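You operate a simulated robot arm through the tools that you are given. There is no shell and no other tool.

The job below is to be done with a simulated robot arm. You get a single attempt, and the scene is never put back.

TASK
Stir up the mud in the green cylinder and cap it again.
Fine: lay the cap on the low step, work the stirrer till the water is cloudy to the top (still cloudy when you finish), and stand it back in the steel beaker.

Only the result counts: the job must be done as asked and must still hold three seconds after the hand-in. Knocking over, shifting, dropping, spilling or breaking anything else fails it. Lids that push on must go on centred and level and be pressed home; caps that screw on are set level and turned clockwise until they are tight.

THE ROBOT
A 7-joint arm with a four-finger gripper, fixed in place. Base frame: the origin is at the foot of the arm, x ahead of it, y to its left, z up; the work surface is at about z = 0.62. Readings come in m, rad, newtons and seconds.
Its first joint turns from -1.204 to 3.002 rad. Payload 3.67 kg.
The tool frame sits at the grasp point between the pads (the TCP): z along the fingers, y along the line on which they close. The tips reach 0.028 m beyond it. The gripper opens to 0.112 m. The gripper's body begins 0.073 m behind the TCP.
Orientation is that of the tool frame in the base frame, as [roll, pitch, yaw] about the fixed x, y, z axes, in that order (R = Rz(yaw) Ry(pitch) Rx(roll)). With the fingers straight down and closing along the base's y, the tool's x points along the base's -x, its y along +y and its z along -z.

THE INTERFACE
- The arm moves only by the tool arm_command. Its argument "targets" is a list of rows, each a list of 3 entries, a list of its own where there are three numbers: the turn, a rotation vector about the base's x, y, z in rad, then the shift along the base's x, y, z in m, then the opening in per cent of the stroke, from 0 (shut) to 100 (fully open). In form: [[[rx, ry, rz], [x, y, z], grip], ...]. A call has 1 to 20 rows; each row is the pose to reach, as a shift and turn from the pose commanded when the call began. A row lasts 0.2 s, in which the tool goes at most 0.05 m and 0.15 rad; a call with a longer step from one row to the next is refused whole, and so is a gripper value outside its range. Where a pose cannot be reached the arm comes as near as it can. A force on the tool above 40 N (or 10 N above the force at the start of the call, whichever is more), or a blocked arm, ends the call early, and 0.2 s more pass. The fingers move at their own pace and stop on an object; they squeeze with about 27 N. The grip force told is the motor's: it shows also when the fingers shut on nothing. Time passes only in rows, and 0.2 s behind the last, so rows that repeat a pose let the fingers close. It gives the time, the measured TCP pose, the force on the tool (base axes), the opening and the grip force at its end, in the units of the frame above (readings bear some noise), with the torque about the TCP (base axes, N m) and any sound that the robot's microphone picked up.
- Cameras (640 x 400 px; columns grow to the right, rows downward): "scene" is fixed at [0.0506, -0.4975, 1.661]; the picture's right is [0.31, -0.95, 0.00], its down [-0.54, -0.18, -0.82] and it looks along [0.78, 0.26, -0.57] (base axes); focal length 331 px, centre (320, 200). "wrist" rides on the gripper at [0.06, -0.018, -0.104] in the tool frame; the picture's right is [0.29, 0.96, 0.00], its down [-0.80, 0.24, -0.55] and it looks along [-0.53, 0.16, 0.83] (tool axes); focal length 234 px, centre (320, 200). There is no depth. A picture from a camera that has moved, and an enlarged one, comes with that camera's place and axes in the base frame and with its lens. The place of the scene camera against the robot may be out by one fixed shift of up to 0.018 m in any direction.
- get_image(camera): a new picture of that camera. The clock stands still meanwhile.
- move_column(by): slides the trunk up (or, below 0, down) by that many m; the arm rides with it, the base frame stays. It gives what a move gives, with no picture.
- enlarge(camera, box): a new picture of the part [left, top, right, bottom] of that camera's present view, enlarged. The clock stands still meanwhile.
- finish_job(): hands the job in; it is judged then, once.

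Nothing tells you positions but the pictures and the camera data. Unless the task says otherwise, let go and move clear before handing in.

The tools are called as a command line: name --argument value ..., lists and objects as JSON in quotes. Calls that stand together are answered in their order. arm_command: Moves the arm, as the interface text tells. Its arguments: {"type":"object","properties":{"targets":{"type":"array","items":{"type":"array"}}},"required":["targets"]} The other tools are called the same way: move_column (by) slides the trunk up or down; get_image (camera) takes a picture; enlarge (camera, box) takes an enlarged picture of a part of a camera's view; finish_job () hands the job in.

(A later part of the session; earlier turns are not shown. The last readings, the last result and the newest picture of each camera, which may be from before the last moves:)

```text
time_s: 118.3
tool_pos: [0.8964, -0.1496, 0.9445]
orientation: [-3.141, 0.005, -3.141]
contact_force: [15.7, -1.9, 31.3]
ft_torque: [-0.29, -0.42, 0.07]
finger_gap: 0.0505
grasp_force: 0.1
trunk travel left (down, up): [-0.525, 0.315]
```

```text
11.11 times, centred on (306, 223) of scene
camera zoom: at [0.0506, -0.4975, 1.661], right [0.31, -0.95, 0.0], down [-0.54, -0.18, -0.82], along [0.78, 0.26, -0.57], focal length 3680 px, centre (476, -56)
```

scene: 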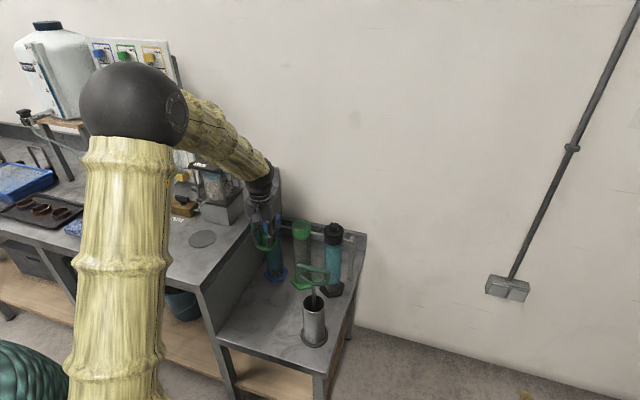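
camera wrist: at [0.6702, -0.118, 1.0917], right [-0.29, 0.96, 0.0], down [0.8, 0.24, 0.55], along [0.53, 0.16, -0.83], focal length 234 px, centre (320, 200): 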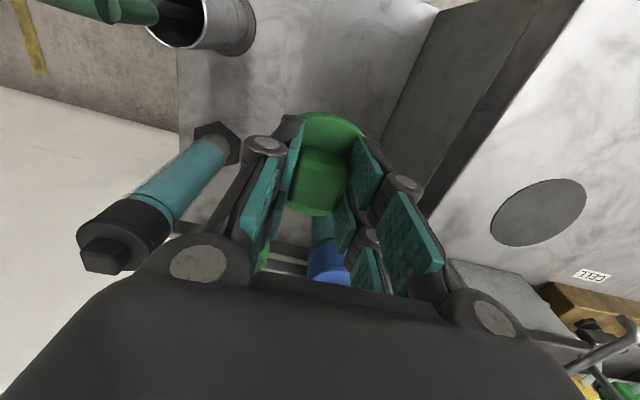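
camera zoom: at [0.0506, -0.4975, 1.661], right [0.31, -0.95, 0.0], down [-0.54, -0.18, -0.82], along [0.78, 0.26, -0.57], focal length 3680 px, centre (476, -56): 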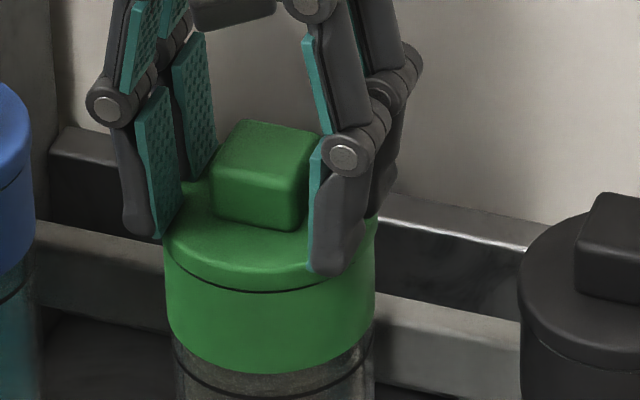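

No snap yet at 31 N. I'll lift off and inspect the cap's centring against its original look and against the neighbouring capped cylinders.

arm_command --targets '[[[0, 0, 0], [0, 0, 0.004], 45], [[0, 0, 0], [0, 0, 0.012], 50], [[0, 0, 0], [0, 0, 0.025], 60], [[0, 0, 0], [0, 0, 0.04], 60], [[0, 0, 0], [0, 0, 0.04], 60]]'

enlarge --camera "wrist" --box '[265, 80, 385, 200]'

enlarge --camera "scene" --box '[270, 205, 330, 255]'

enlarge --camera "scene" --box '[288, 210, 324, 246]'

```text
time_s: 119.5
tool_pos: [0.8955, -0.1484, 0.9811]
orientation: [-3.142, -0.003, -3.141]
contact_force: [-0.6, -0.3, -0.2]
ft_torque: [0.04, 0.05, 0.01]
finger_gap: 0.0672
grasp_force: 0.1
trunk travel left (down, up): [-0.525, 0.315]
```

```text
3.33 times, centred on (325, 140) of wrist
camera zoom: at [0.8352, -0.1673, 1.0846], right [-0.29, 0.96, 0.0], down [0.8, 0.24, 0.55], along [0.53, 0.16, -0.83], focal length 781 px, centre (303, 400)
```

zoom: 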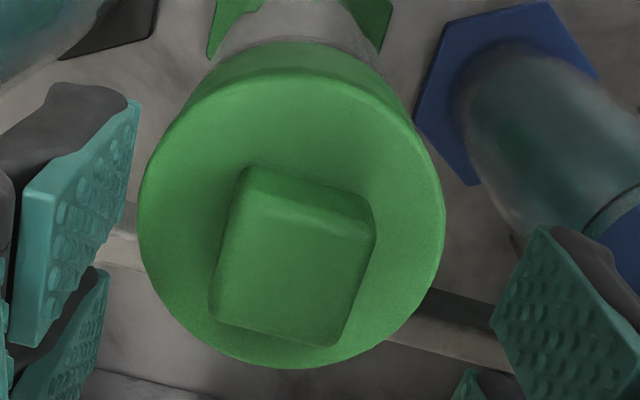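

```text
8.00 times, centred on (300, 230) of scene
camera zoom: at [0.0506, -0.4975, 1.661], right [0.31, -0.95, 0.0], down [-0.54, -0.18, -0.82], along [0.78, 0.26, -0.57], focal length 2650 px, centre (480, -40)
```

zoom: 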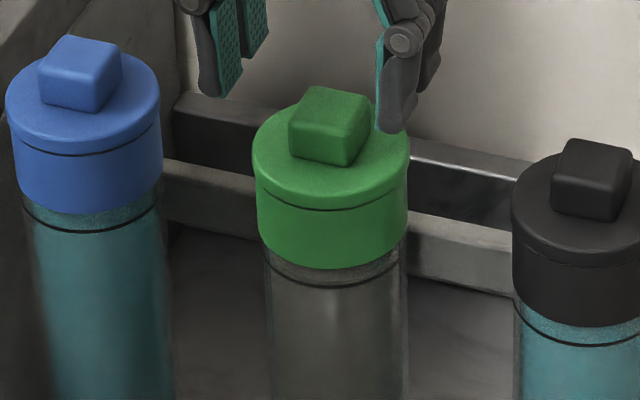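

```text
11.11 times, centred on (306, 228) of scene
camera zoom: at [0.0506, -0.4975, 1.661], right [0.31, -0.95, 0.0], down [-0.54, -0.18, -0.82], along [0.78, 0.26, -0.57], focal length 3680 px, centre (476, -111)
```

zoom: 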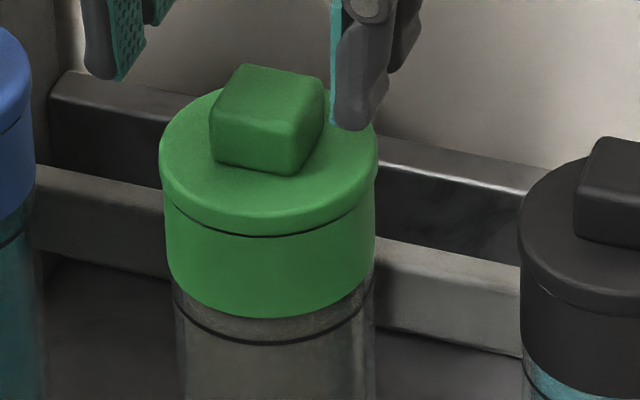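

The cap's position matches its original look to within half a millimetre. I'll repeat the brisker press that made it snap on before.

arm_command --targets '[[[0, 0, 0], [0, 0, 0], 45], [[0, 0, 0], [0, 0, -0.012], 45], [[0, 0, 0], [0, 0, -0.027], 45], [[0, 0, 0], [0, 0, -0.038], 45], [[0, 0, 0], [0, 0, -0.039], 45]]'

```text
time_s: 120.7
tool_pos: [0.8965, -0.1494, 0.9454]
orientation: [3.141, 0.004, 3.141]
contact_force: [2.8, -0.9, 21.0]
ft_torque: [-0.11, -0.03, 0.01]
finger_gap: 0.051
grasp_force: 8.0
trunk travel left (down, up): [-0.525, 0.315]
```

arm_command --targets '[[[0, 0, 0], [0, 0, 0.004], 45], [[0, 0, 0], [0, 0, 0.015], 50], [[0, 0, 0], [0, 0, 0.04], 60], [[0, 0, 0], [0, 0, 0.07], 60], [[0, 0, 0], [0, 0, 0.1], 60], [[0, 0, 0], [0, 0, 0.1], 60]]'

enlarge --camera "scene" --box '[290, 213, 314, 237]'

enlarge --camera "scene" --box '[258, 208, 282, 232]'

enlarge --camera "scene" --box '[321, 219, 345, 243]'

```text
time_s: 122.1
tool_pos: [0.8958, -0.1505, 1.0411]
orientation: [3.141, 0.0, 3.141]
contact_force: [-0.1, -0.8, 0.6]
ft_torque: [0.0, 0.02, 0.01]
finger_gap: 0.0672
grasp_force: 0.1
trunk travel left (down, up): [-0.525, 0.315]
```

```text
16.00 times, centred on (302, 225) of scene
camera zoom: at [0.0506, -0.4975, 1.661], right [0.31, -0.95, 0.0], down [-0.54, -0.18, -0.82], along [0.78, 0.26, -0.57], focal length 5300 px, centre (608, -200)
```

zoom: 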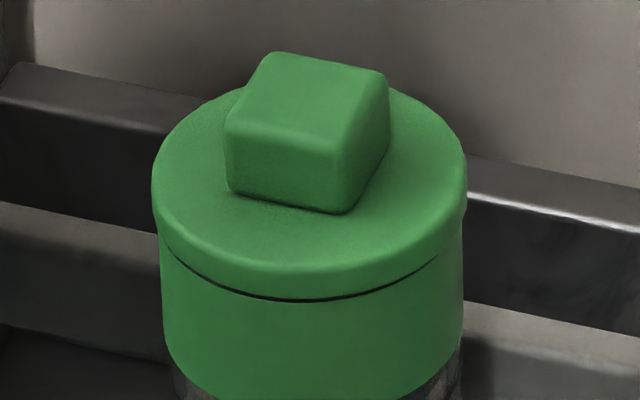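

```text
16.00 times, centred on (270, 220) of scene
camera zoom: at [0.0506, -0.4975, 1.661], right [0.31, -0.95, 0.0], down [-0.54, -0.18, -0.82], along [0.78, 0.26, -0.57], focal length 5300 px, centre (1120, -120)
```

zoom: 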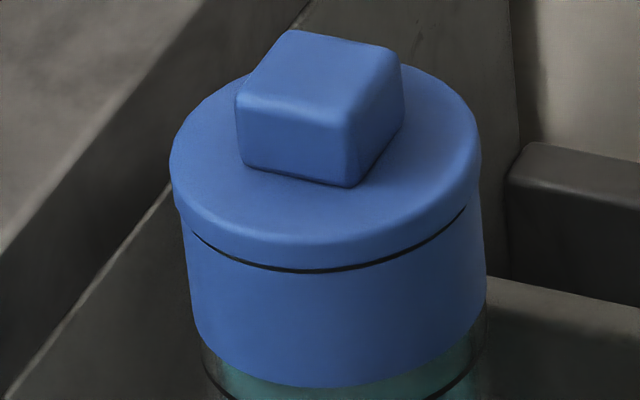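

```text
16.00 times, centred on (333, 231) of scene
camera zoom: at [0.0506, -0.4975, 1.661], right [0.31, -0.95, 0.0], down [-0.54, -0.18, -0.82], along [0.78, 0.26, -0.57], focal length 5300 px, centre (112, -296)
```

zoom: 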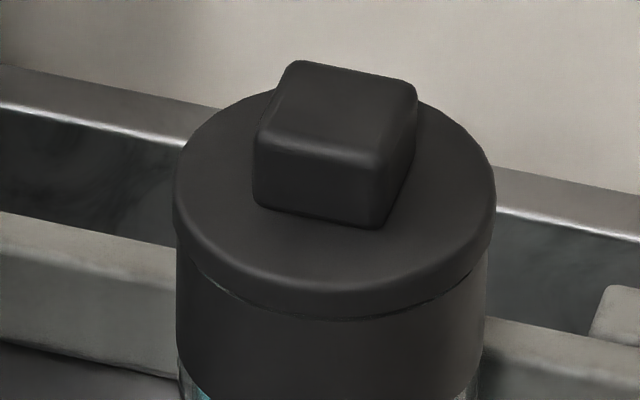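

The green cap looks just like its neighbours: level and centred. To be sure it is truly home, I'll press straight down on the centre of the knob with the closed fingers, listening for the snap.

arm_command --targets '[[[0, 0, 0], [0.0015, -0.0015, 0], 30], [[0, 0, 0], [0.0015, -0.0015, 0], 0], [[0, 0, 0], [0.0015, -0.0015, -0.01], 0], [[0, 0, 0], [0.0015, -0.0015, -0.03], 0], [[0, 0, 0], [0.0015, -0.0015, -0.05], 0], [[0, 0, 0], [0.0015, -0.0015, -0.06], 0], [[0, 0, 0], [0.0015, -0.0015, -0.06], 0]]'

get_image --camera "wrist"

enlarge --camera "scene" --box '[285, 195, 325, 240]'

```text
time_s: 123.7
tool_pos: [0.8988, -0.152, 0.9825]
orientation: [-3.14, 0.001, 3.141]
contact_force: [-0.6, 0.4, 0.6]
ft_torque: [0.03, 0.03, -0.02]
finger_gap: 0.0
grasp_force: 27.3
trunk travel left (down, up): [-0.525, 0.315]
```

```text
taken
camera wrist: at [0.8378, -0.1701, 1.0856], right [-0.29, 0.96, 0.0], down [0.8, 0.24, 0.55], along [0.53, 0.16, -0.83], focal length 234 px, centre (320, 200)
```

wrist: 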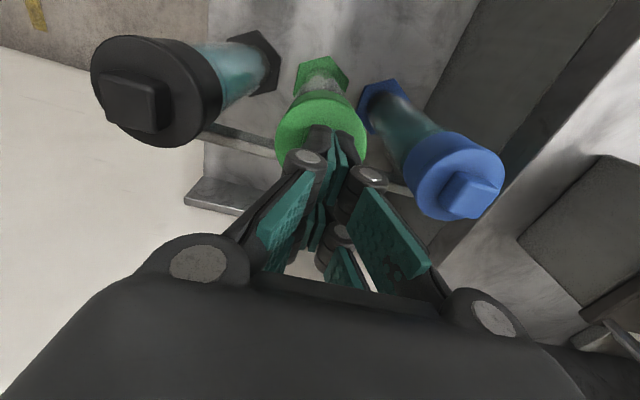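

```text
8.89 times, centred on (305, 218) of scene
camera zoom: at [0.0506, -0.4975, 1.661], right [0.31, -0.95, 0.0], down [-0.54, -0.18, -0.82], along [0.78, 0.26, -0.57], focal length 2944 px, centre (453, 44)
```

zoom: 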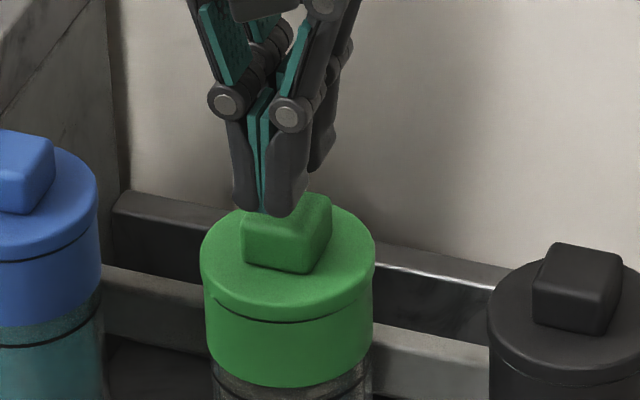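

arm_command --targets '[[[0, 0, 0], [-0.001, 0.0005, -0.004], 0], [[0, 0, 0], [-0.001, 0.0005, -0.008], 0], [[0, 0, 0], [-0.001, 0.0005, -0.01], 0], [[0, 0, 0], [-0.001, 0.0005, -0.01], 0]]'

arm_command --targets '[[[0, 0, 0], [0, 0, -0.001], 0], [[0, 0, 0], [0, 0, -0.002], 0], [[0, 0, 0], [0, 0, -0.002], 0]]'

```text
time_s: 124.7
tool_pos: [0.896, -0.1511, 0.9716]
orientation: [3.141, 0.001, -3.141]
contact_force: [-0.1, 0.7, 0.1]
ft_torque: [0.02, -0.01, -0.04]
finger_gap: 0.0
grasp_force: 26.9
trunk travel left (down, up): [-0.525, 0.315]
```

```text
time_s: 125.5
tool_pos: [0.8961, -0.1508, 0.9691]
orientation: [3.141, 0.001, 3.142]
contact_force: [0.3, 0.1, -0.4]
ft_torque: [0.0, 0.0, -0.02]
finger_gap: 0.0001
grasp_force: 26.2
trunk travel left (down, up): [-0.525, 0.315]
```

arm_command --targets '[[[0, 0, 0], [0, 0, -0.001], 0], [[0, 0, 0], [0, 0, -0.002], 0], [[0, 0, 0], [0, 0, -0.003], 0], [[0, 0, 0], [0, 0, -0.003], 0]]'

arm_command --targets '[[[0, 0, 0], [0, 0, -0.001], 0], [[0, 0, 0], [0, 0, -0.002], 0], [[0, 0, 0], [0, 0, -0.002], 0]]'

```text
time_s: 126.5
tool_pos: [0.8973, -0.1497, 0.9663]
orientation: [-3.141, -0.001, 3.141]
contact_force: [-0.1, 0.4, 0.0]
ft_torque: [0.02, 0.0, -0.02]
finger_gap: 0.0
grasp_force: 26.7
trunk travel left (down, up): [-0.525, 0.315]
```

```text
time_s: 127.3
tool_pos: [0.8969, -0.1508, 0.9648]
orientation: [3.142, 0.0, 3.14]
contact_force: [0.6, -0.2, 1.3]
ft_torque: [0.03, 0.01, 0.01]
finger_gap: 0.0061
grasp_force: 27.3
trunk travel left (down, up): [-0.525, 0.315]
```

arm_command --targets '[[[0, 0, 0], [0, 0, -0.001], 0], [[0, 0, 0], [0, 0, -0.002], 0], [[0, 0, 0], [0, 0, -0.002], 0]]'

enlarge --camera "scene" --box '[285, 195, 325, 240]'

```text
time_s: 128.1
tool_pos: [0.897, -0.1508, 0.9644]
orientation: [-3.14, 0.004, -3.141]
contact_force: [5.7, -0.2, 15.9]
ft_torque: [-0.01, -0.14, 0.01]
finger_gap: 0.0061
grasp_force: 27.0
trunk travel left (down, up): [-0.525, 0.315]
```

```text
8.89 times, centred on (305, 218) of scene
camera zoom: at [0.0506, -0.4975, 1.661], right [0.31, -0.95, 0.0], down [-0.54, -0.18, -0.82], along [0.78, 0.26, -0.57], focal length 2944 px, centre (453, 44)
```

zoom: 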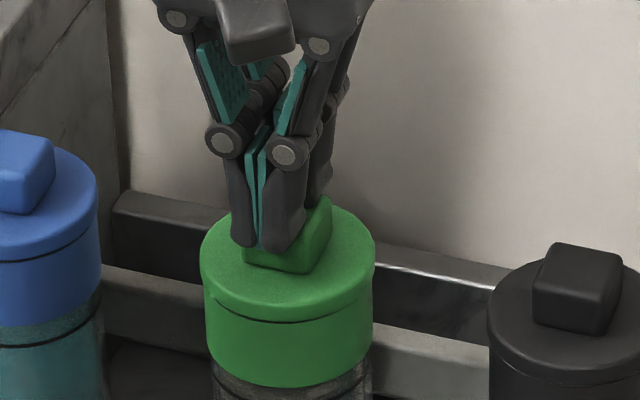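

arm_command --targets '[[[0, 0, 0], [0, 0, -0.001], 0], [[0, 0, 0], [0, 0, -0.002], 0], [[0, 0, 0], [0, 0, -0.0025], 0], [[0, 0, 0], [0, 0, -0.0025], 0]]'

```text
time_s: 129.1
tool_pos: [0.8978, -0.1508, 0.9647]
orientation: [3.142, 0.007, -3.14]
contact_force: [-3.9, 0.5, 13.5]
ft_torque: [0.05, 0.17, -0.02]
finger_gap: 0.0058
grasp_force: 26.8
trunk travel left (down, up): [-0.525, 0.315]
stopped in row 4: the force on the tool passed its limit at 41 N (the readings are from after the stop); the commanded pose is now the measured one
```

arm_command --targets '[[[0, 0, 0], [0, 0, 0.004], 0], [[0, 0, 0], [0, 0, 0.015], 0], [[0, 0, 0], [0, 0, 0.03], 30], [[0, 0, 0], [0, 0, 0.03], 50]]'

enlarge --camera "scene" --box '[270, 190, 350, 300]'

enlarge --camera "scene" --box '[290, 213, 314, 237]'

enlarge --camera "wrist" --box '[265, 80, 385, 200]'

```text
time_s: 130.1
tool_pos: [0.8966, -0.1515, 0.9927]
orientation: [-3.141, 0.004, 3.141]
contact_force: [-0.1, 0.4, 0.7]
ft_torque: [-0.01, 0.01, 0.01]
finger_gap: 0.056
grasp_force: 0.0
trunk travel left (down, up): [-0.525, 0.315]
```

```text
3.64 times, centred on (310, 245) of scene
camera zoom: at [0.0506, -0.4975, 1.661], right [0.31, -0.95, 0.0], down [-0.54, -0.18, -0.82], along [0.78, 0.26, -0.57], focal length 1204 px, centre (356, 36)
```

zoom: 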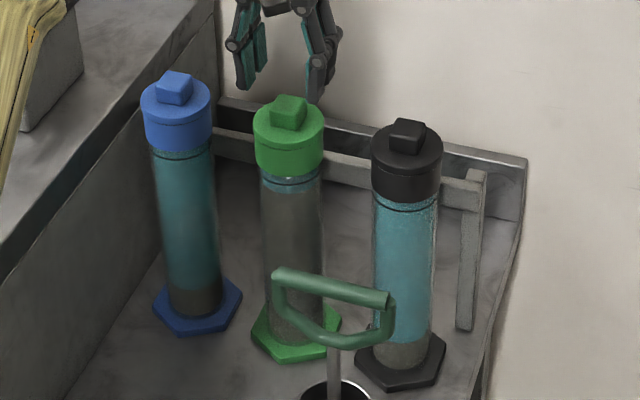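

```text
16.00 times, centred on (302, 225) of scene
camera zoom: at [0.0506, -0.4975, 1.661], right [0.31, -0.95, 0.0], down [-0.54, -0.18, -0.82], along [0.78, 0.26, -0.57], focal length 5300 px, centre (608, -200)
```

zoom: 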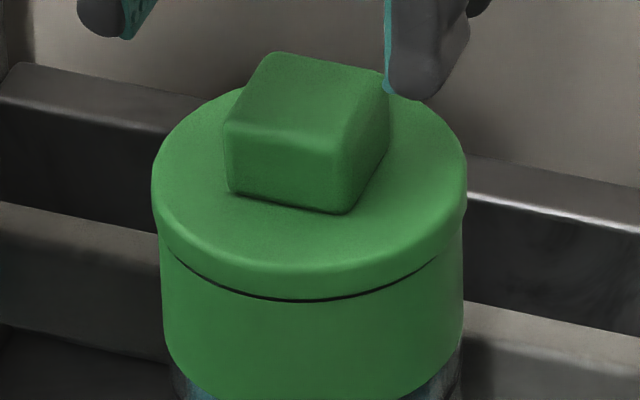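

```text
3.33 times, centred on (325, 140) of wrist
camera zoom: at [0.8375, -0.1689, 1.0958], right [-0.29, 0.96, 0.0], down [0.8, 0.24, 0.56], along [0.53, 0.16, -0.83], focal length 781 px, centre (303, 400)
```

zoom: 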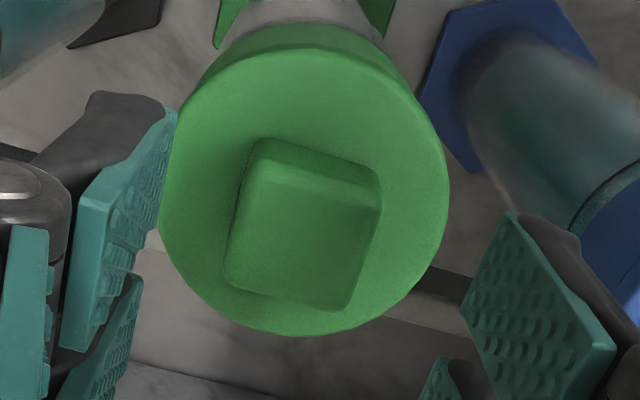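

The top of the water is just beginning to clear, so I will need to stir again and then recap faster. First I'll take the cap off again, noting whether it was latched.

arm_command --targets '[[[0, 0.002, 0], [0, 0, -0.015], 45], [[0, 0.004, 0], [0, 0, -0.03], 45], [[0, 0.005, 0], [0, 0, -0.042], 45], [[0, 0.005, 0], [0, 0, -0.048], 45], [[0, 0.005, 0], [0, 0, -0.048], 45]]'

arm_command --targets '[[[0, 0, 0], [0, 0, 0], 25], [[0, 0, 0], [0, 0, 0], 10], [[0, 0, 0], [0, 0, 0], 0], [[0, 0, 0], [0, 0, 0], 0]]'

```text
time_s: 131.3
tool_pos: [0.8983, -0.1518, 0.9447]
orientation: [3.141, 0.001, -3.142]
contact_force: [2.8, 0.5, 8.0]
ft_torque: [0.01, -0.07, 0.0]
finger_gap: 0.0506
grasp_force: 0.3
trunk travel left (down, up): [-0.525, 0.315]
```

```text
time_s: 132.3
tool_pos: [0.897, -0.1515, 0.9456]
orientation: [3.141, 0.0, 3.14]
contact_force: [2.8, -0.6, 20.8]
ft_torque: [-0.03, 0.01, -0.01]
finger_gap: 0.029
grasp_force: 27.7
trunk travel left (down, up): [-0.525, 0.315]
```

arm_command --targets '[[[0, 0, 0], [0, 0, 0.0015], 0], [[0, 0, 0], [0, 0, 0.0025], 0], [[0, 0, 0], [0, 0, 0.0025], 0]]'

arm_command --targets '[[[0, 0, 0], [0, 0, 0.001], 0], [[0, 0, 0], [0, 0, 0.001], 0]]'

arm_command --targets '[[[0, 0, 0], [0, 0, 0.001], 0], [[0, 0, 0], [0, 0, 0.001], 0]]'

enlarge --camera "scene" --box '[285, 205, 325, 245]'

```text
time_s: 133.1
tool_pos: [0.8974, -0.1524, 0.9467]
orientation: [-3.14, -0.002, 3.141]
contact_force: [-1.5, 2.0, 5.7]
ft_torque: [0.07, -0.15, 0.04]
finger_gap: 0.0293
grasp_force: 27.7
trunk travel left (down, up): [-0.525, 0.315]
```

```text
time_s: 133.7
tool_pos: [0.8987, -0.1508, 0.948]
orientation: [3.141, -0.002, -3.141]
contact_force: [-0.5, 0.6, -1.4]
ft_torque: [0.03, 0.01, 0.02]
finger_gap: 0.0296
grasp_force: 27.2
trunk travel left (down, up): [-0.525, 0.315]
```

```text
time_s: 134.3
tool_pos: [0.8971, -0.1499, 0.9491]
orientation: [3.141, -0.003, 3.141]
contact_force: [0.4, 0.6, 0.0]
ft_torque: [0.02, 0.01, -0.01]
finger_gap: 0.0292
grasp_force: 27.5
trunk travel left (down, up): [-0.525, 0.315]
```

```text
10.00 times, centred on (305, 225) of scene
camera zoom: at [0.0506, -0.4975, 1.661], right [0.31, -0.95, 0.0], down [-0.54, -0.18, -0.82], along [0.78, 0.26, -0.57], focal length 3312 px, centre (470, -50)
```

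zoom: 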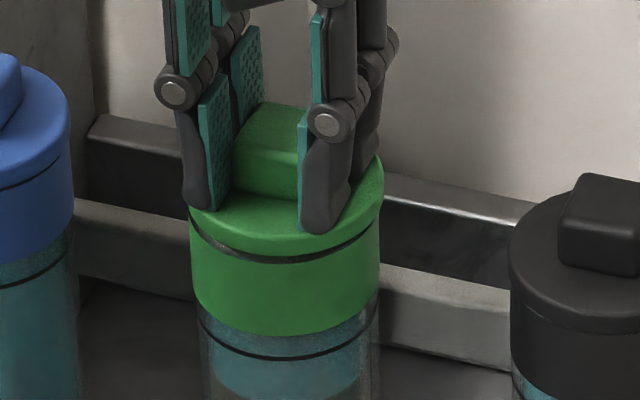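

It lifted without any snap, so it had not been latched: the plug has room to move and the centring must be finer. Since I must stir again anyway, I'll use this moment to find the spot where the cap snaps on, trying small x offsets.

arm_command --targets '[[[0, 0, 0], [0.0008, 0.0003, 0.001], 0], [[0, 0, 0], [0.0015, 0.0005, 0.0], 0], [[0, 0, 0], [0.0015, 0.0005, -0.002], 0], [[0, 0, 0], [0.0015, 0.0005, -0.004], 0], [[0, 0, 0], [0.0015, 0.0005, -0.006], 0], [[0, 0, 0], [0.0015, 0.0005, -0.006], 0]]'

enlarge --camera "scene" --box '[289, 211, 319, 241]'

```text
time_s: 135.7
tool_pos: [0.8991, -0.1503, 0.9462]
orientation: [-3.14, 0.002, -3.141]
contact_force: [3.1, 2.0, 26.9]
ft_torque: [0.02, 0.56, -0.03]
finger_gap: 0.0296
grasp_force: 26.8
trunk travel left (down, up): [-0.525, 0.315]
```

```text
13.33 times, centred on (304, 226) of scene
camera zoom: at [0.0506, -0.4975, 1.661], right [0.31, -0.95, 0.0], down [-0.54, -0.18, -0.82], along [0.78, 0.26, -0.57], focal length 4416 px, centre (533, -147)
```

zoom: 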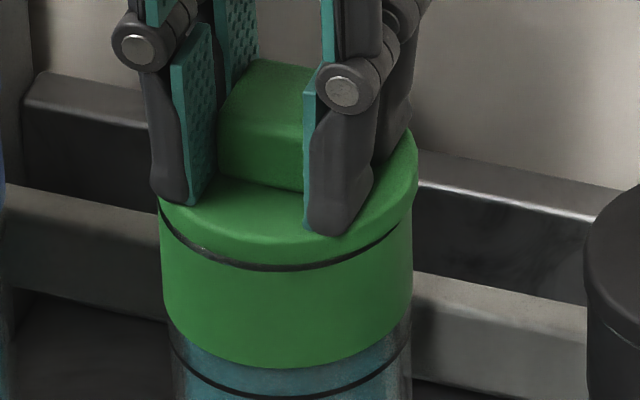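

arm_command --targets '[[[0, 0, 0], [0, 0, 0.003], 0], [[0, 0, 0], [-0.001, 0, 0.007], 0], [[0, 0, 0], [-0.003, 0, 0.007], 0], [[0, 0, 0], [-0.003, 0, 0.005], 0], [[0, 0, 0], [-0.003, 0, 0.003], 0], [[0, 0, 0], [-0.003, 0, 0.001], 0], [[0, 0, 0], [-0.003, 0, -0.0005], 0], [[0, 0, 0], [-0.003, 0, -0.0005], 0]]'

enlarge --camera "scene" --box '[289, 211, 319, 241]'

enlarge --camera "wrist" --box '[280, 70, 380, 170]'

```text
time_s: 137.5
tool_pos: [0.8968, -0.1506, 0.9461]
orientation: [3.14, 0.004, 3.141]
contact_force: [10.8, -4.2, 28.1]
ft_torque: [-0.18, 0.2, 0.05]
finger_gap: 0.0293
grasp_force: 26.6
trunk travel left (down, up): [-0.525, 0.315]
```

```text
13.33 times, centred on (304, 226) of scene
camera zoom: at [0.0506, -0.4975, 1.661], right [0.31, -0.95, 0.0], down [-0.54, -0.18, -0.82], along [0.78, 0.26, -0.57], focal length 4416 px, centre (533, -147)
```

zoom: 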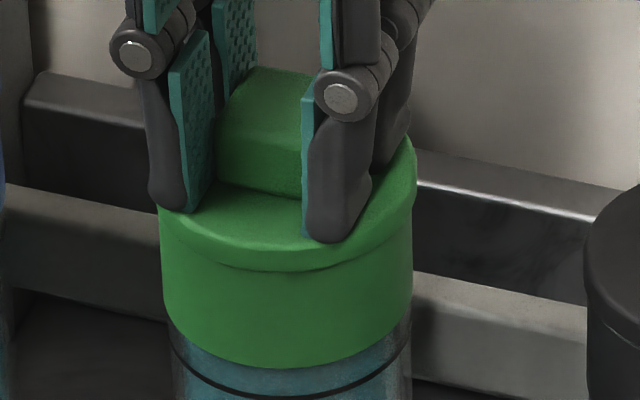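

```text
4.00 times, centred on (330, 120) of wrist
camera zoom: at [0.8359, -0.1692, 1.0496], right [-0.29, 0.96, 0.0], down [0.8, 0.24, 0.56], along [0.53, 0.16, -0.83], focal length 937 px, centre (280, 520)
```

zoom: 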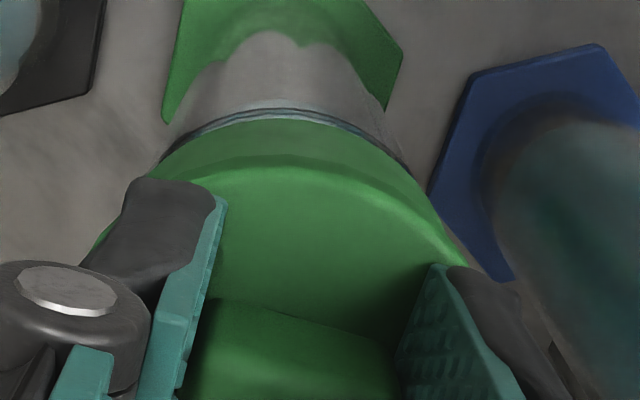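

Moving the cap 1.5 mm either way is clearly worse (tilted one way, overhanging the other), so the first x was about right. I'll return to the middle, let go, and inspect the seam at high magnification against the blue cap's.

arm_command --targets '[[[0, 0, 0], [0, 0, 0.003], 0], [[0, 0, 0], [0.0008, 0, 0.007], 0], [[0, 0, 0], [0.0015, 0, 0.007], 0], [[0, 0, 0], [0.0015, 0, 0.005], 0], [[0, 0, 0], [0.0015, 0, 0.003], 0], [[0, 0, 0], [0.0015, 0, 0.0015], 0], [[0, 0, 0], [0.0015, 0, 0.0005], 0], [[0, 0, 0], [0.0015, 0, 0.0005], 0]]'

enlarge --camera "scene" --box '[290, 217, 306, 233]'

enlarge --camera "scene" --box '[298, 217, 314, 233]'

enlarge --camera "scene" --box '[258, 210, 274, 226]'

enlarge --camera "scene" --box '[268, 210, 284, 226]'

```text
time_s: 139.3
tool_pos: [0.8978, -0.1503, 0.9459]
orientation: [3.141, 0.001, 3.141]
contact_force: [5.4, 4.1, 20.6]
ft_torque: [0.15, 0.14, -0.04]
finger_gap: 0.0295
grasp_force: 27.4
trunk travel left (down, up): [-0.525, 0.315]
```

```text
16.00 times, centred on (298, 225) of scene
camera zoom: at [0.0506, -0.4975, 1.661], right [0.31, -0.95, 0.0], down [-0.54, -0.18, -0.82], along [0.78, 0.26, -0.57], focal length 5300 px, centre (672, -200)
```

zoom: 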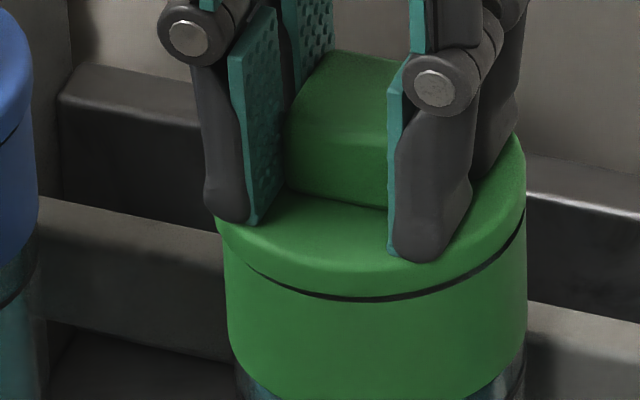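

```text
16.00 times, centred on (306, 225) of scene
camera zoom: at [0.0506, -0.4975, 1.661], right [0.31, -0.95, 0.0], down [-0.54, -0.18, -0.82], along [0.78, 0.26, -0.57], focal length 5300 px, centre (544, -200)
```

zoom: 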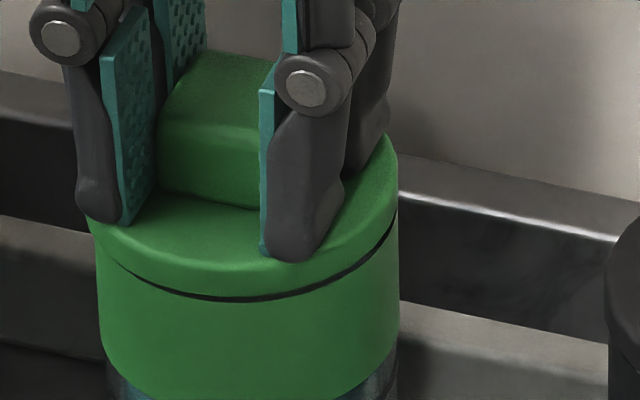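

```text
16.00 times, centred on (266, 218) of scene
camera zoom: at [0.0506, -0.4975, 1.661], right [0.31, -0.95, 0.0], down [-0.54, -0.18, -0.82], along [0.78, 0.26, -0.57], focal length 5300 px, centre (1184, -88)
```

zoom: 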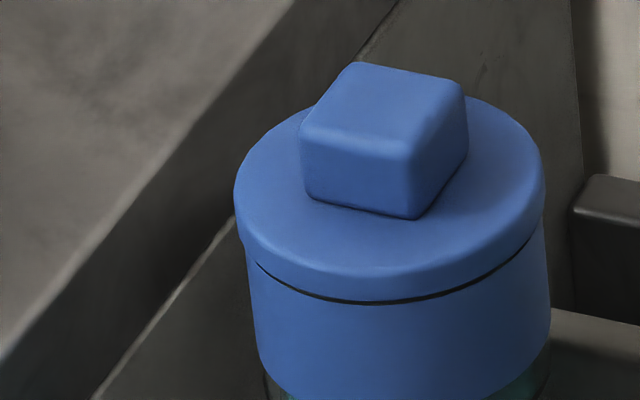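

```text
16.00 times, centred on (276, 218) of scene
camera zoom: at [0.0506, -0.4975, 1.661], right [0.31, -0.95, 0.0], down [-0.54, -0.18, -0.82], along [0.78, 0.26, -0.57], focal length 5300 px, centre (1024, -88)
```

zoom: 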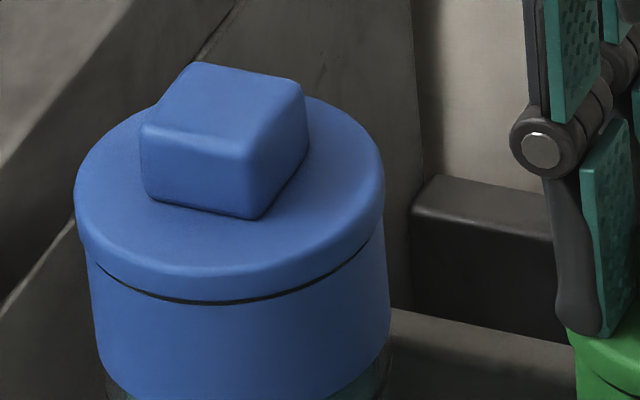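

enlarge --camera "scene" --box '[289, 213, 315, 239]'

enlarge --camera "scene" --box '[257, 206, 283, 232]'

enlarge --camera "scene" --box '[320, 219, 346, 245]'

```text
15.38 times, centred on (302, 226) of scene
camera zoom: at [0.0506, -0.4975, 1.661], right [0.31, -0.95, 0.0], down [-0.54, -0.18, -0.82], along [0.78, 0.26, -0.57], focal length 5096 px, centre (597, -200)
```

zoom: 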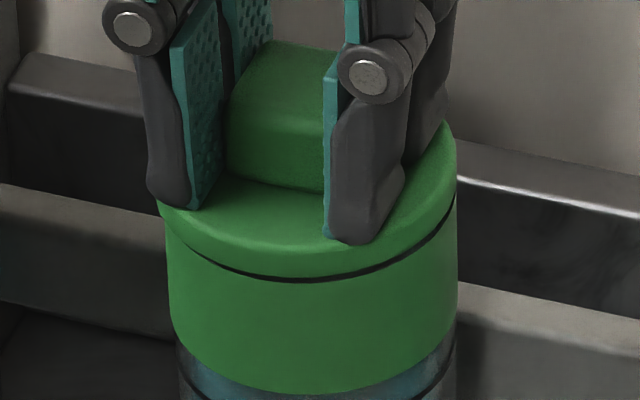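

```text
15.38 times, centred on (270, 219) of scene
camera zoom: at [0.0506, -0.4975, 1.661], right [0.31, -0.95, 0.0], down [-0.54, -0.18, -0.82], along [0.78, 0.26, -0.57], focal length 5096 px, centre (1089, -92)
```

zoom: 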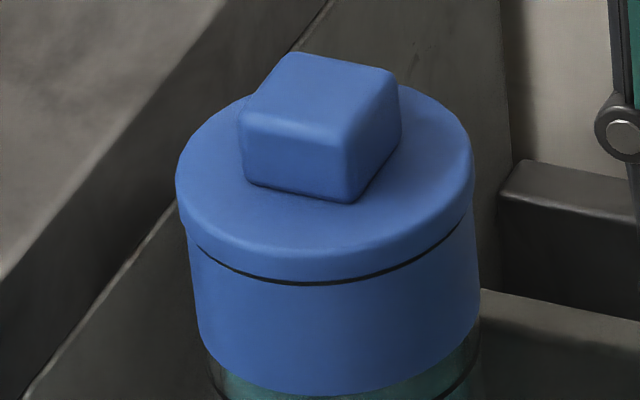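

```text
15.38 times, centred on (333, 232) of scene
camera zoom: at [0.0506, -0.4975, 1.661], right [0.31, -0.95, 0.0], down [-0.54, -0.18, -0.82], along [0.78, 0.26, -0.57], focal length 5096 px, centre (120, -292)
```

zoom: 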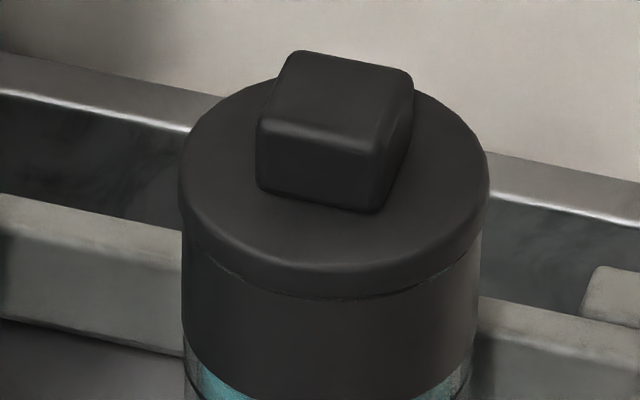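

Under the press the cap's seam matches the blue one's to within about 0.3 mm. I'll let go here and press again with open fingertips.

arm_command --targets '[[[0, 0, 0], [0, 0, 0.0015], 0], [[0, 0, 0], [0, 0, 0.0025], 0], [[0, 0, 0], [0, 0, 0.0025], 10], [[0, 0, 0], [0, 0, 0.0025], 30], [[0, 0, 0], [0, 0, 0.0025], 45], [[0, 0, 0], [0, 0, 0.001], 45], [[0, 0, 0], [0, 0, -0.001], 45], [[0, 0, 0], [0, 0, -0.002], 45], [[0, 0, 0], [0, 0, -0.002], 45]]'

enlarge --camera "scene" --box '[289, 213, 315, 239]'

```text
time_s: 141.3
tool_pos: [0.8979, -0.1493, 0.9445]
orientation: [3.141, 0.004, -3.141]
contact_force: [-3.8, -2.6, 27.3]
ft_torque: [-0.27, 0.08, -0.07]
finger_gap: 0.0509
grasp_force: 0.1
trunk travel left (down, up): [-0.525, 0.315]
```

```text
15.38 times, centred on (302, 226) of scene
camera zoom: at [0.0506, -0.4975, 1.661], right [0.31, -0.95, 0.0], down [-0.54, -0.18, -0.82], along [0.78, 0.26, -0.57], focal length 5096 px, centre (597, -200)
```

zoom: 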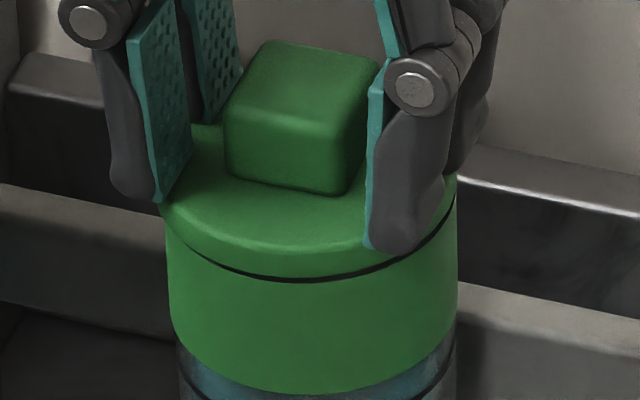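

Still no snap. The plug seems to fit closely, so I'll grip again and, under light pressure, make a small circular wiggle to let it find its seat.

arm_command --targets '[[[0, 0, 0], [0, 0, 0.0015], 45], [[0, 0, 0], [0, 0, 0.003], 45], [[0, 0, 0], [0, 0, 0.003], 25], [[0, 0, 0], [0, 0, 0.003], 10], [[0, 0, 0], [0, 0, 0.003], 0], [[0, 0, 0], [0, 0, 0.003], 0], [[0, 0, 0], [0, 0, 0.003], 0]]'

arm_command --targets '[[[0, 0, 0], [-0.0007, 0, 0], 0], [[0, 0, 0], [-0.0007, 0.0007, 0], 0], [[0, 0, 0], [0, 0.001, 0], 0], [[0, 0, 0], [0.0007, 0.0007, 0], 0], [[0, 0, 0], [0.001, 0, 0], 0], [[0, 0, 0], [0.0007, -0.0007, 0], 0], [[0, 0, 0], [0, -0.001, 0], 0], [[0, 0, 0], [-0.0007, -0.0007, 0], 0], [[0, 0, 0], [-0.0014, -0.0007, 0], 0], [[0, 0, 0], [-0.0016, 0, 0], 0], [[0, 0, 0], [-0.0012, 0.0012, 0], 0], [[0, 0, 0], [0, 0.0016, 0], 0], [[0, 0, 0], [0, 0, 0], 0]]'

```text
time_s: 142.9
tool_pos: [0.8971, -0.1505, 0.9466]
orientation: [-3.142, 0.002, -3.141]
contact_force: [2.4, 5.7, 26.7]
ft_torque: [0.19, -0.09, 0.06]
finger_gap: 0.029
grasp_force: 26.7
trunk travel left (down, up): [-0.525, 0.315]
```

```text
time_s: 145.7
tool_pos: [0.8977, -0.15, 0.9452]
orientation: [-3.141, 0.001, -3.141]
contact_force: [11.9, 4.9, 31.0]
ft_torque: [0.13, -0.37, -0.09]
finger_gap: 0.0292
grasp_force: 27.2
trunk travel left (down, up): [-0.525, 0.315]
```

arm_command --targets '[[[0, 0, 0], [0, 0, 0.002], 0], [[0, 0, 0], [0, 0, 0.003], 10], [[0, 0, 0], [0, 0, 0.003], 40], [[0, 0, 0], [0, 0, 0.006], 60], [[0, 0, 0], [0, 0, 0.03], 60], [[0, 0, 0], [0, 0, 0.07], 60], [[0, 0, 0], [0, -0.002, 0.11], 60], [[0, 0, 0], [0, -0.002, 0.12], 60], [[0, 0, 0], [0, -0.002, 0.12], 60]]'

enlarge --camera "wrist" --box '[270, 40, 370, 150]'

enlarge --camera "scene" --box '[255, 200, 355, 300]'

enlarge --camera "scene" --box '[289, 213, 315, 239]'

```text
time_s: 147.7
tool_pos: [0.8993, -0.1522, 1.0635]
orientation: [-3.141, -0.002, -3.141]
contact_force: [-1.0, 0.1, 0.3]
ft_torque: [-0.03, 0.03, 0.0]
finger_gap: 0.0675
grasp_force: 0.1
trunk travel left (down, up): [-0.525, 0.315]
```

```text
3.64 times, centred on (320, 95) of wrist
camera zoom: at [0.8386, -0.1702, 1.1669], right [-0.29, 0.96, 0.0], down [0.8, 0.24, 0.55], along [0.53, 0.16, -0.83], focal length 852 px, centre (320, 582)
```

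zoom: 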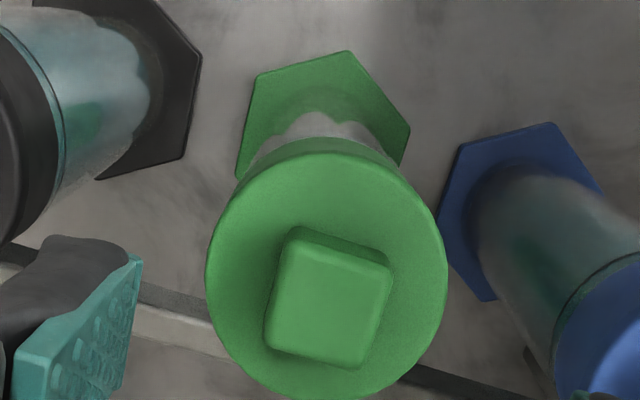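

```text
4.00 times, centred on (305, 250) of scene
camera zoom: at [0.0506, -0.4975, 1.661], right [0.31, -0.95, 0.0], down [-0.54, -0.18, -0.82], along [0.78, 0.26, -0.57], focal length 1325 px, centre (380, 0)
```

zoom: 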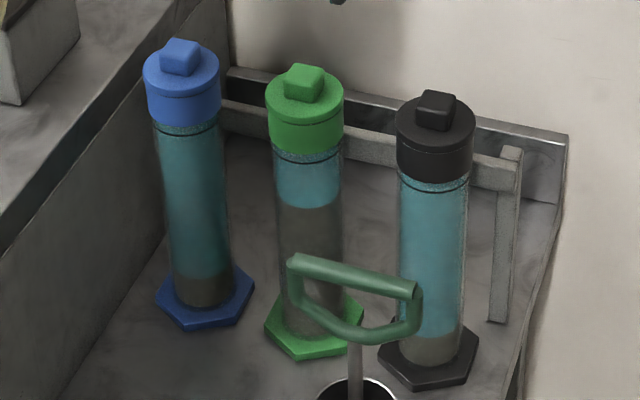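

```text
15.38 times, centred on (302, 226) of scene
camera zoom: at [0.0506, -0.4975, 1.661], right [0.31, -0.95, 0.0], down [-0.54, -0.18, -0.82], along [0.78, 0.26, -0.57], focal length 5096 px, centre (597, -200)
```

zoom: 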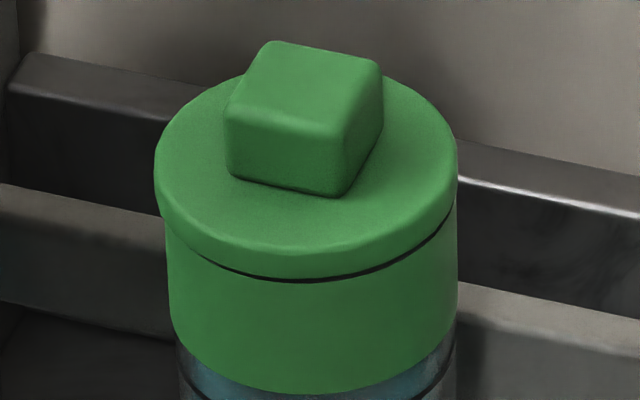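

The mud has settled further, so re-stirring is certain; the cylinder itself has not moved. To centre the cap exactly in x, I'll look at it from the −y side with the wrist camera.

arm_command --targets '[[[0, 0, 0.142], [0, -0.018, 0], 60], [[0, 0, 0.284], [0, -0.036, 0], 60], [[0, 0, 0.426], [0, -0.055, 0], 60], [[0, 0, 0.568], [0, -0.074, 0], 60], [[0, 0, 0.71], [0, -0.093, 0], 60], [[0, 0, 0.852], [0, -0.112, -0.01], 60], [[0, 0, 0.994], [0, -0.131, -0.02], 60], [[0, 0, 1.136], [0, -0.15, -0.03], 60], [[0, 0, 1.278], [0, -0.1645, -0.03], 60], [[0, 0, 1.278], [0, -0.1645, -0.03], 60]]'

get_image --camera "wrist"

```text
time_s: 149.9
tool_pos: [0.8991, -0.316, 1.0346]
orientation: [3.14, -0.001, -1.862]
contact_force: [-0.2, 0.3, -0.5]
ft_torque: [-0.02, -0.01, 0.01]
finger_gap: 0.0671
grasp_force: 0.0
trunk travel left (down, up): [-0.525, 0.315]
```

```text
taken
camera wrist: at [0.8981, -0.3797, 1.1377], right [-1.0, 0.0, 0.0], down [0.0, 0.83, 0.55], along [0.0, 0.55, -0.83], focal length 234 px, centre (320, 200)
```

wrist: 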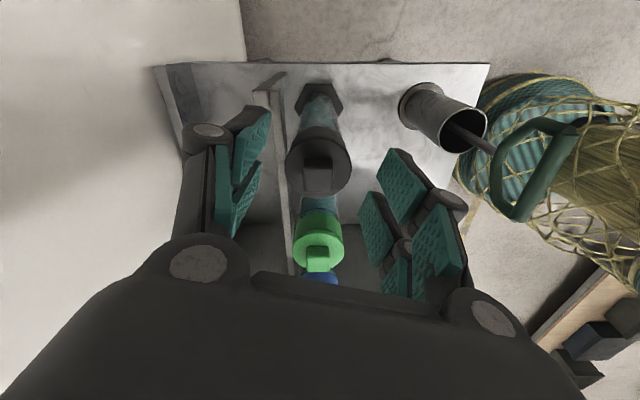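

enlarge --camera "wrist" --box '[292, 208, 344, 260]'

enlarge --camera "wrist" --box '[280, 120, 356, 200]'

```text
7.69 times, centred on (318, 234) of wrist
camera zoom: at [0.8981, -0.3797, 1.1377], right [-1.0, 0.0, 0.0], down [0.0, 0.83, 0.55], along [0.0, 0.55, -0.83], focal length 1801 px, centre (335, -62)
```

zoom: 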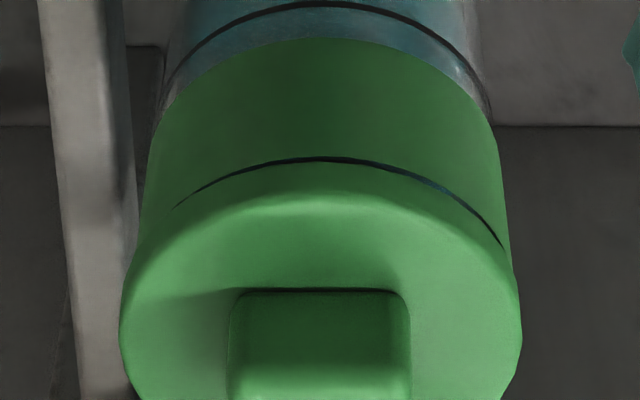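

```text
5.00 times, centred on (318, 160) of wrist
camera zoom: at [0.8981, -0.3797, 1.1377], right [-1.0, 0.0, 0.0], down [0.0, 0.83, 0.55], along [0.0, 0.55, -0.83], focal length 1171 px, centre (330, 400)
```

zoom: 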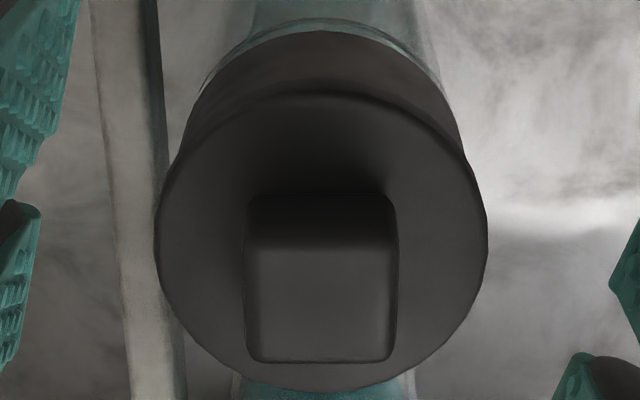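

From this side the disc is clearly about 1 mm too far toward +x relative to the collar (the black cap shows no such offset). Let me measure it more exactly.

enlarge --camera "wrist" --box '[300, 205, 336, 241]'

enlarge --camera "wrist" --box '[294, 225, 346, 277]'

```text
11.11 times, centred on (318, 223) of wrist
camera zoom: at [0.8981, -0.3797, 1.1377], right [-1.0, 0.0, 0.0], down [0.0, 0.83, 0.55], along [0.0, 0.55, -0.83], focal length 2602 px, centre (342, -56)
```

zoom: 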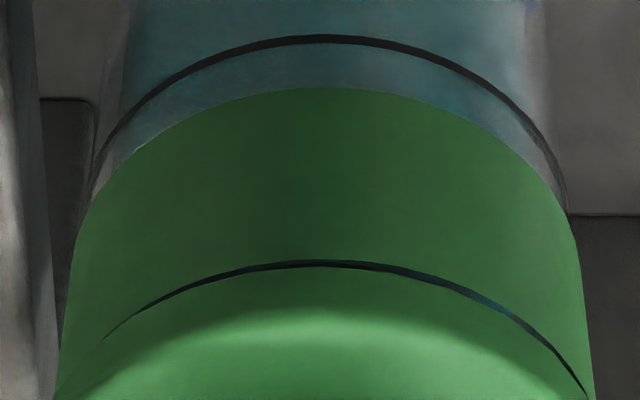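

```text
7.69 times, centred on (320, 251) of wrist
camera zoom: at [0.8981, -0.3797, 1.1377], right [-1.0, 0.0, 0.0], down [0.0, 0.83, 0.55], along [0.0, 0.55, -0.83], focal length 1801 px, centre (320, -192)
```

zoom: 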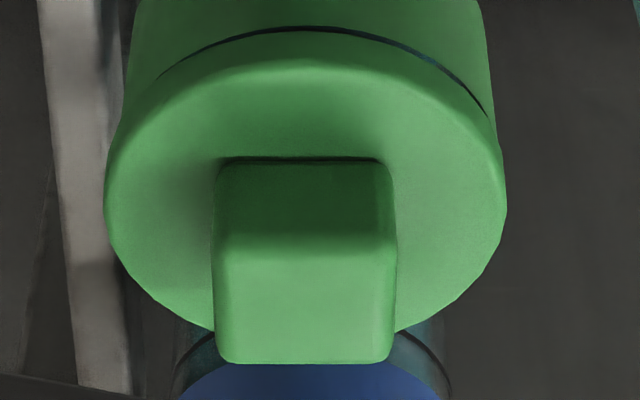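

The cap sits about 0.8 mm too far in +x and about 0.8 mm in +y — apparently too much to snap. I'll now grip the knob across x (the same hand orientation as for the stirrer) so that x is centred by the grip, and correct both.

arm_command --targets '[[[0, 0, 0.1], [0, 0.03, 0], 60], [[0, 0, 0.2], [0, 0.065, 0], 60], [[0, 0, 0.293], [-0.0005, 0.1, 0], 50], [[0, 0, 0.293], [-0.0005, 0.135, 0], 45], [[0, 0, 0.293], [-0.0005, 0.165, 0], 45], [[0, 0, 0.293], [-0.0005, 0.165, -0.03], 45], [[0, 0, 0.293], [-0.0005, 0.165, -0.045], 45], [[0, 0, 0.293], [-0.0005, 0.165, -0.045], 45]]'

enlarge --camera "wrist" --box '[260, 80, 380, 200]'

enlarge --camera "scene" --box '[280, 190, 330, 240]'

```text
time_s: 151.7
tool_pos: [0.897, -0.152, 0.9893]
orientation: [3.14, 0.001, -1.569]
contact_force: [-0.6, 0.5, 0.1]
ft_torque: [0.04, 0.0, 0.03]
finger_gap: 0.0505
grasp_force: 0.0
trunk travel left (down, up): [-0.525, 0.315]
```

```text
3.33 times, centred on (320, 140) of wrist
camera zoom: at [0.915, -0.2118, 1.0925], right [-0.96, -0.29, 0.0], down [-0.24, 0.8, 0.55], along [-0.16, 0.53, -0.83], focal length 781 px, centre (320, 400)
```

zoom: 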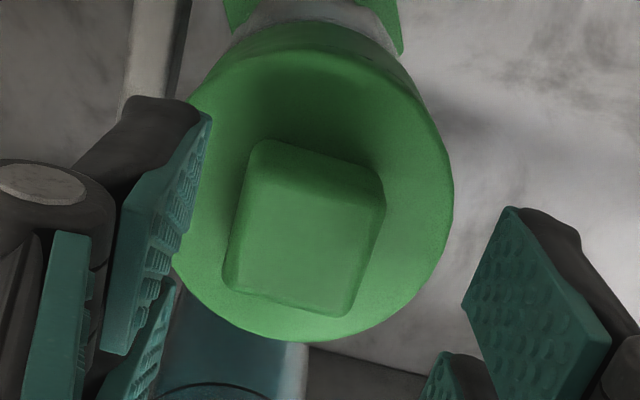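

```text
8.00 times, centred on (305, 215) of scene
camera zoom: at [0.0506, -0.4975, 1.661], right [0.31, -0.95, 0.0], down [-0.54, -0.18, -0.82], along [0.78, 0.26, -0.57], focal length 2650 px, centre (440, 80)
```

zoom: 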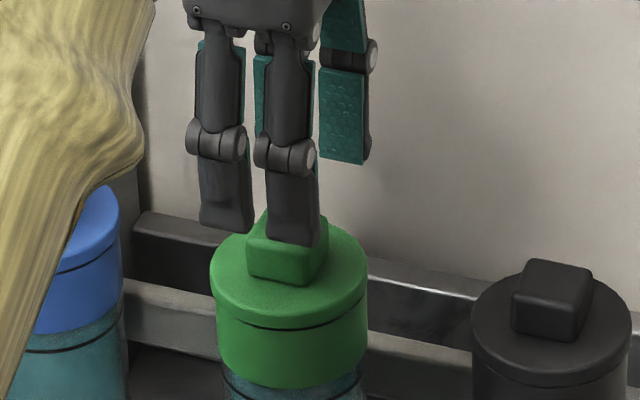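

arm_command --targets '[[[0, 0, 0], [0, 0.0003, -0.015], 45], [[0, 0, 0], [0, 0.0005, -0.03], 45], [[0, 0, 0], [0, 0.0005, -0.038], 45], [[0, 0, 0], [0, 0.0005, -0.0425], 45], [[0, 0, 0], [0, 0.0005, -0.0425], 45]]'

arm_command --targets '[[[0, 0, 0], [0, 0, 0], 25], [[0, 0, 0], [0, 0, 0], 10], [[0, 0, 0], [0, 0, 0], 0], [[0, 0, 0], [0, 0, 0], 0]]'

enlarge --camera "scene" --box '[289, 213, 315, 239]'

enlarge --camera "wrist" --box '[270, 70, 370, 170]'

```text
time_s: 152.9
tool_pos: [0.8976, -0.1501, 0.9466]
orientation: [3.141, 0.001, -1.571]
contact_force: [-0.5, -0.5, -0.1]
ft_torque: [-0.02, 0.0, 0.04]
finger_gap: 0.0502
grasp_force: 0.1
trunk travel left (down, up): [-0.525, 0.315]
```

```text
time_s: 153.9
tool_pos: [0.897, -0.1507, 0.9463]
orientation: [3.141, 0.001, -1.572]
contact_force: [7.5, -1.3, 8.1]
ft_torque: [-0.01, -0.18, 0.0]
finger_gap: 0.0293
grasp_force: 26.6
trunk travel left (down, up): [-0.525, 0.315]
```

```text
15.38 times, centred on (302, 226) of scene
camera zoom: at [0.0506, -0.4975, 1.661], right [0.31, -0.95, 0.0], down [-0.54, -0.18, -0.82], along [0.78, 0.26, -0.57], focal length 5096 px, centre (597, -200)
```

zoom: 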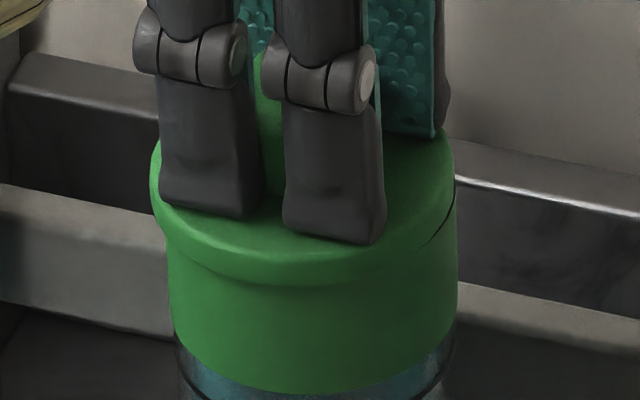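

```text
4.00 times, centred on (320, 120) of wrist
camera zoom: at [0.9153, -0.2109, 1.0503], right [-0.96, -0.29, 0.0], down [-0.24, 0.8, 0.55], along [-0.16, 0.53, -0.83], focal length 937 px, centre (320, 520)
```

zoom: 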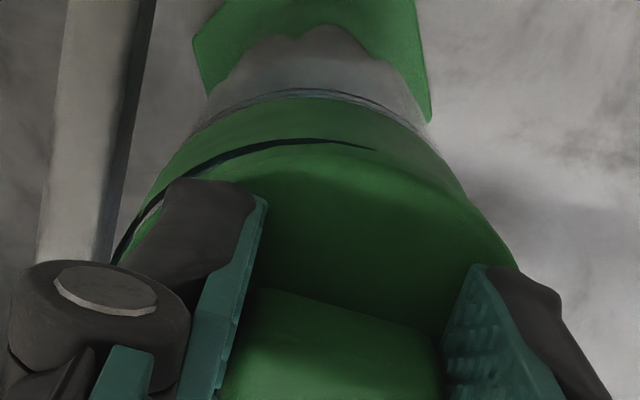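

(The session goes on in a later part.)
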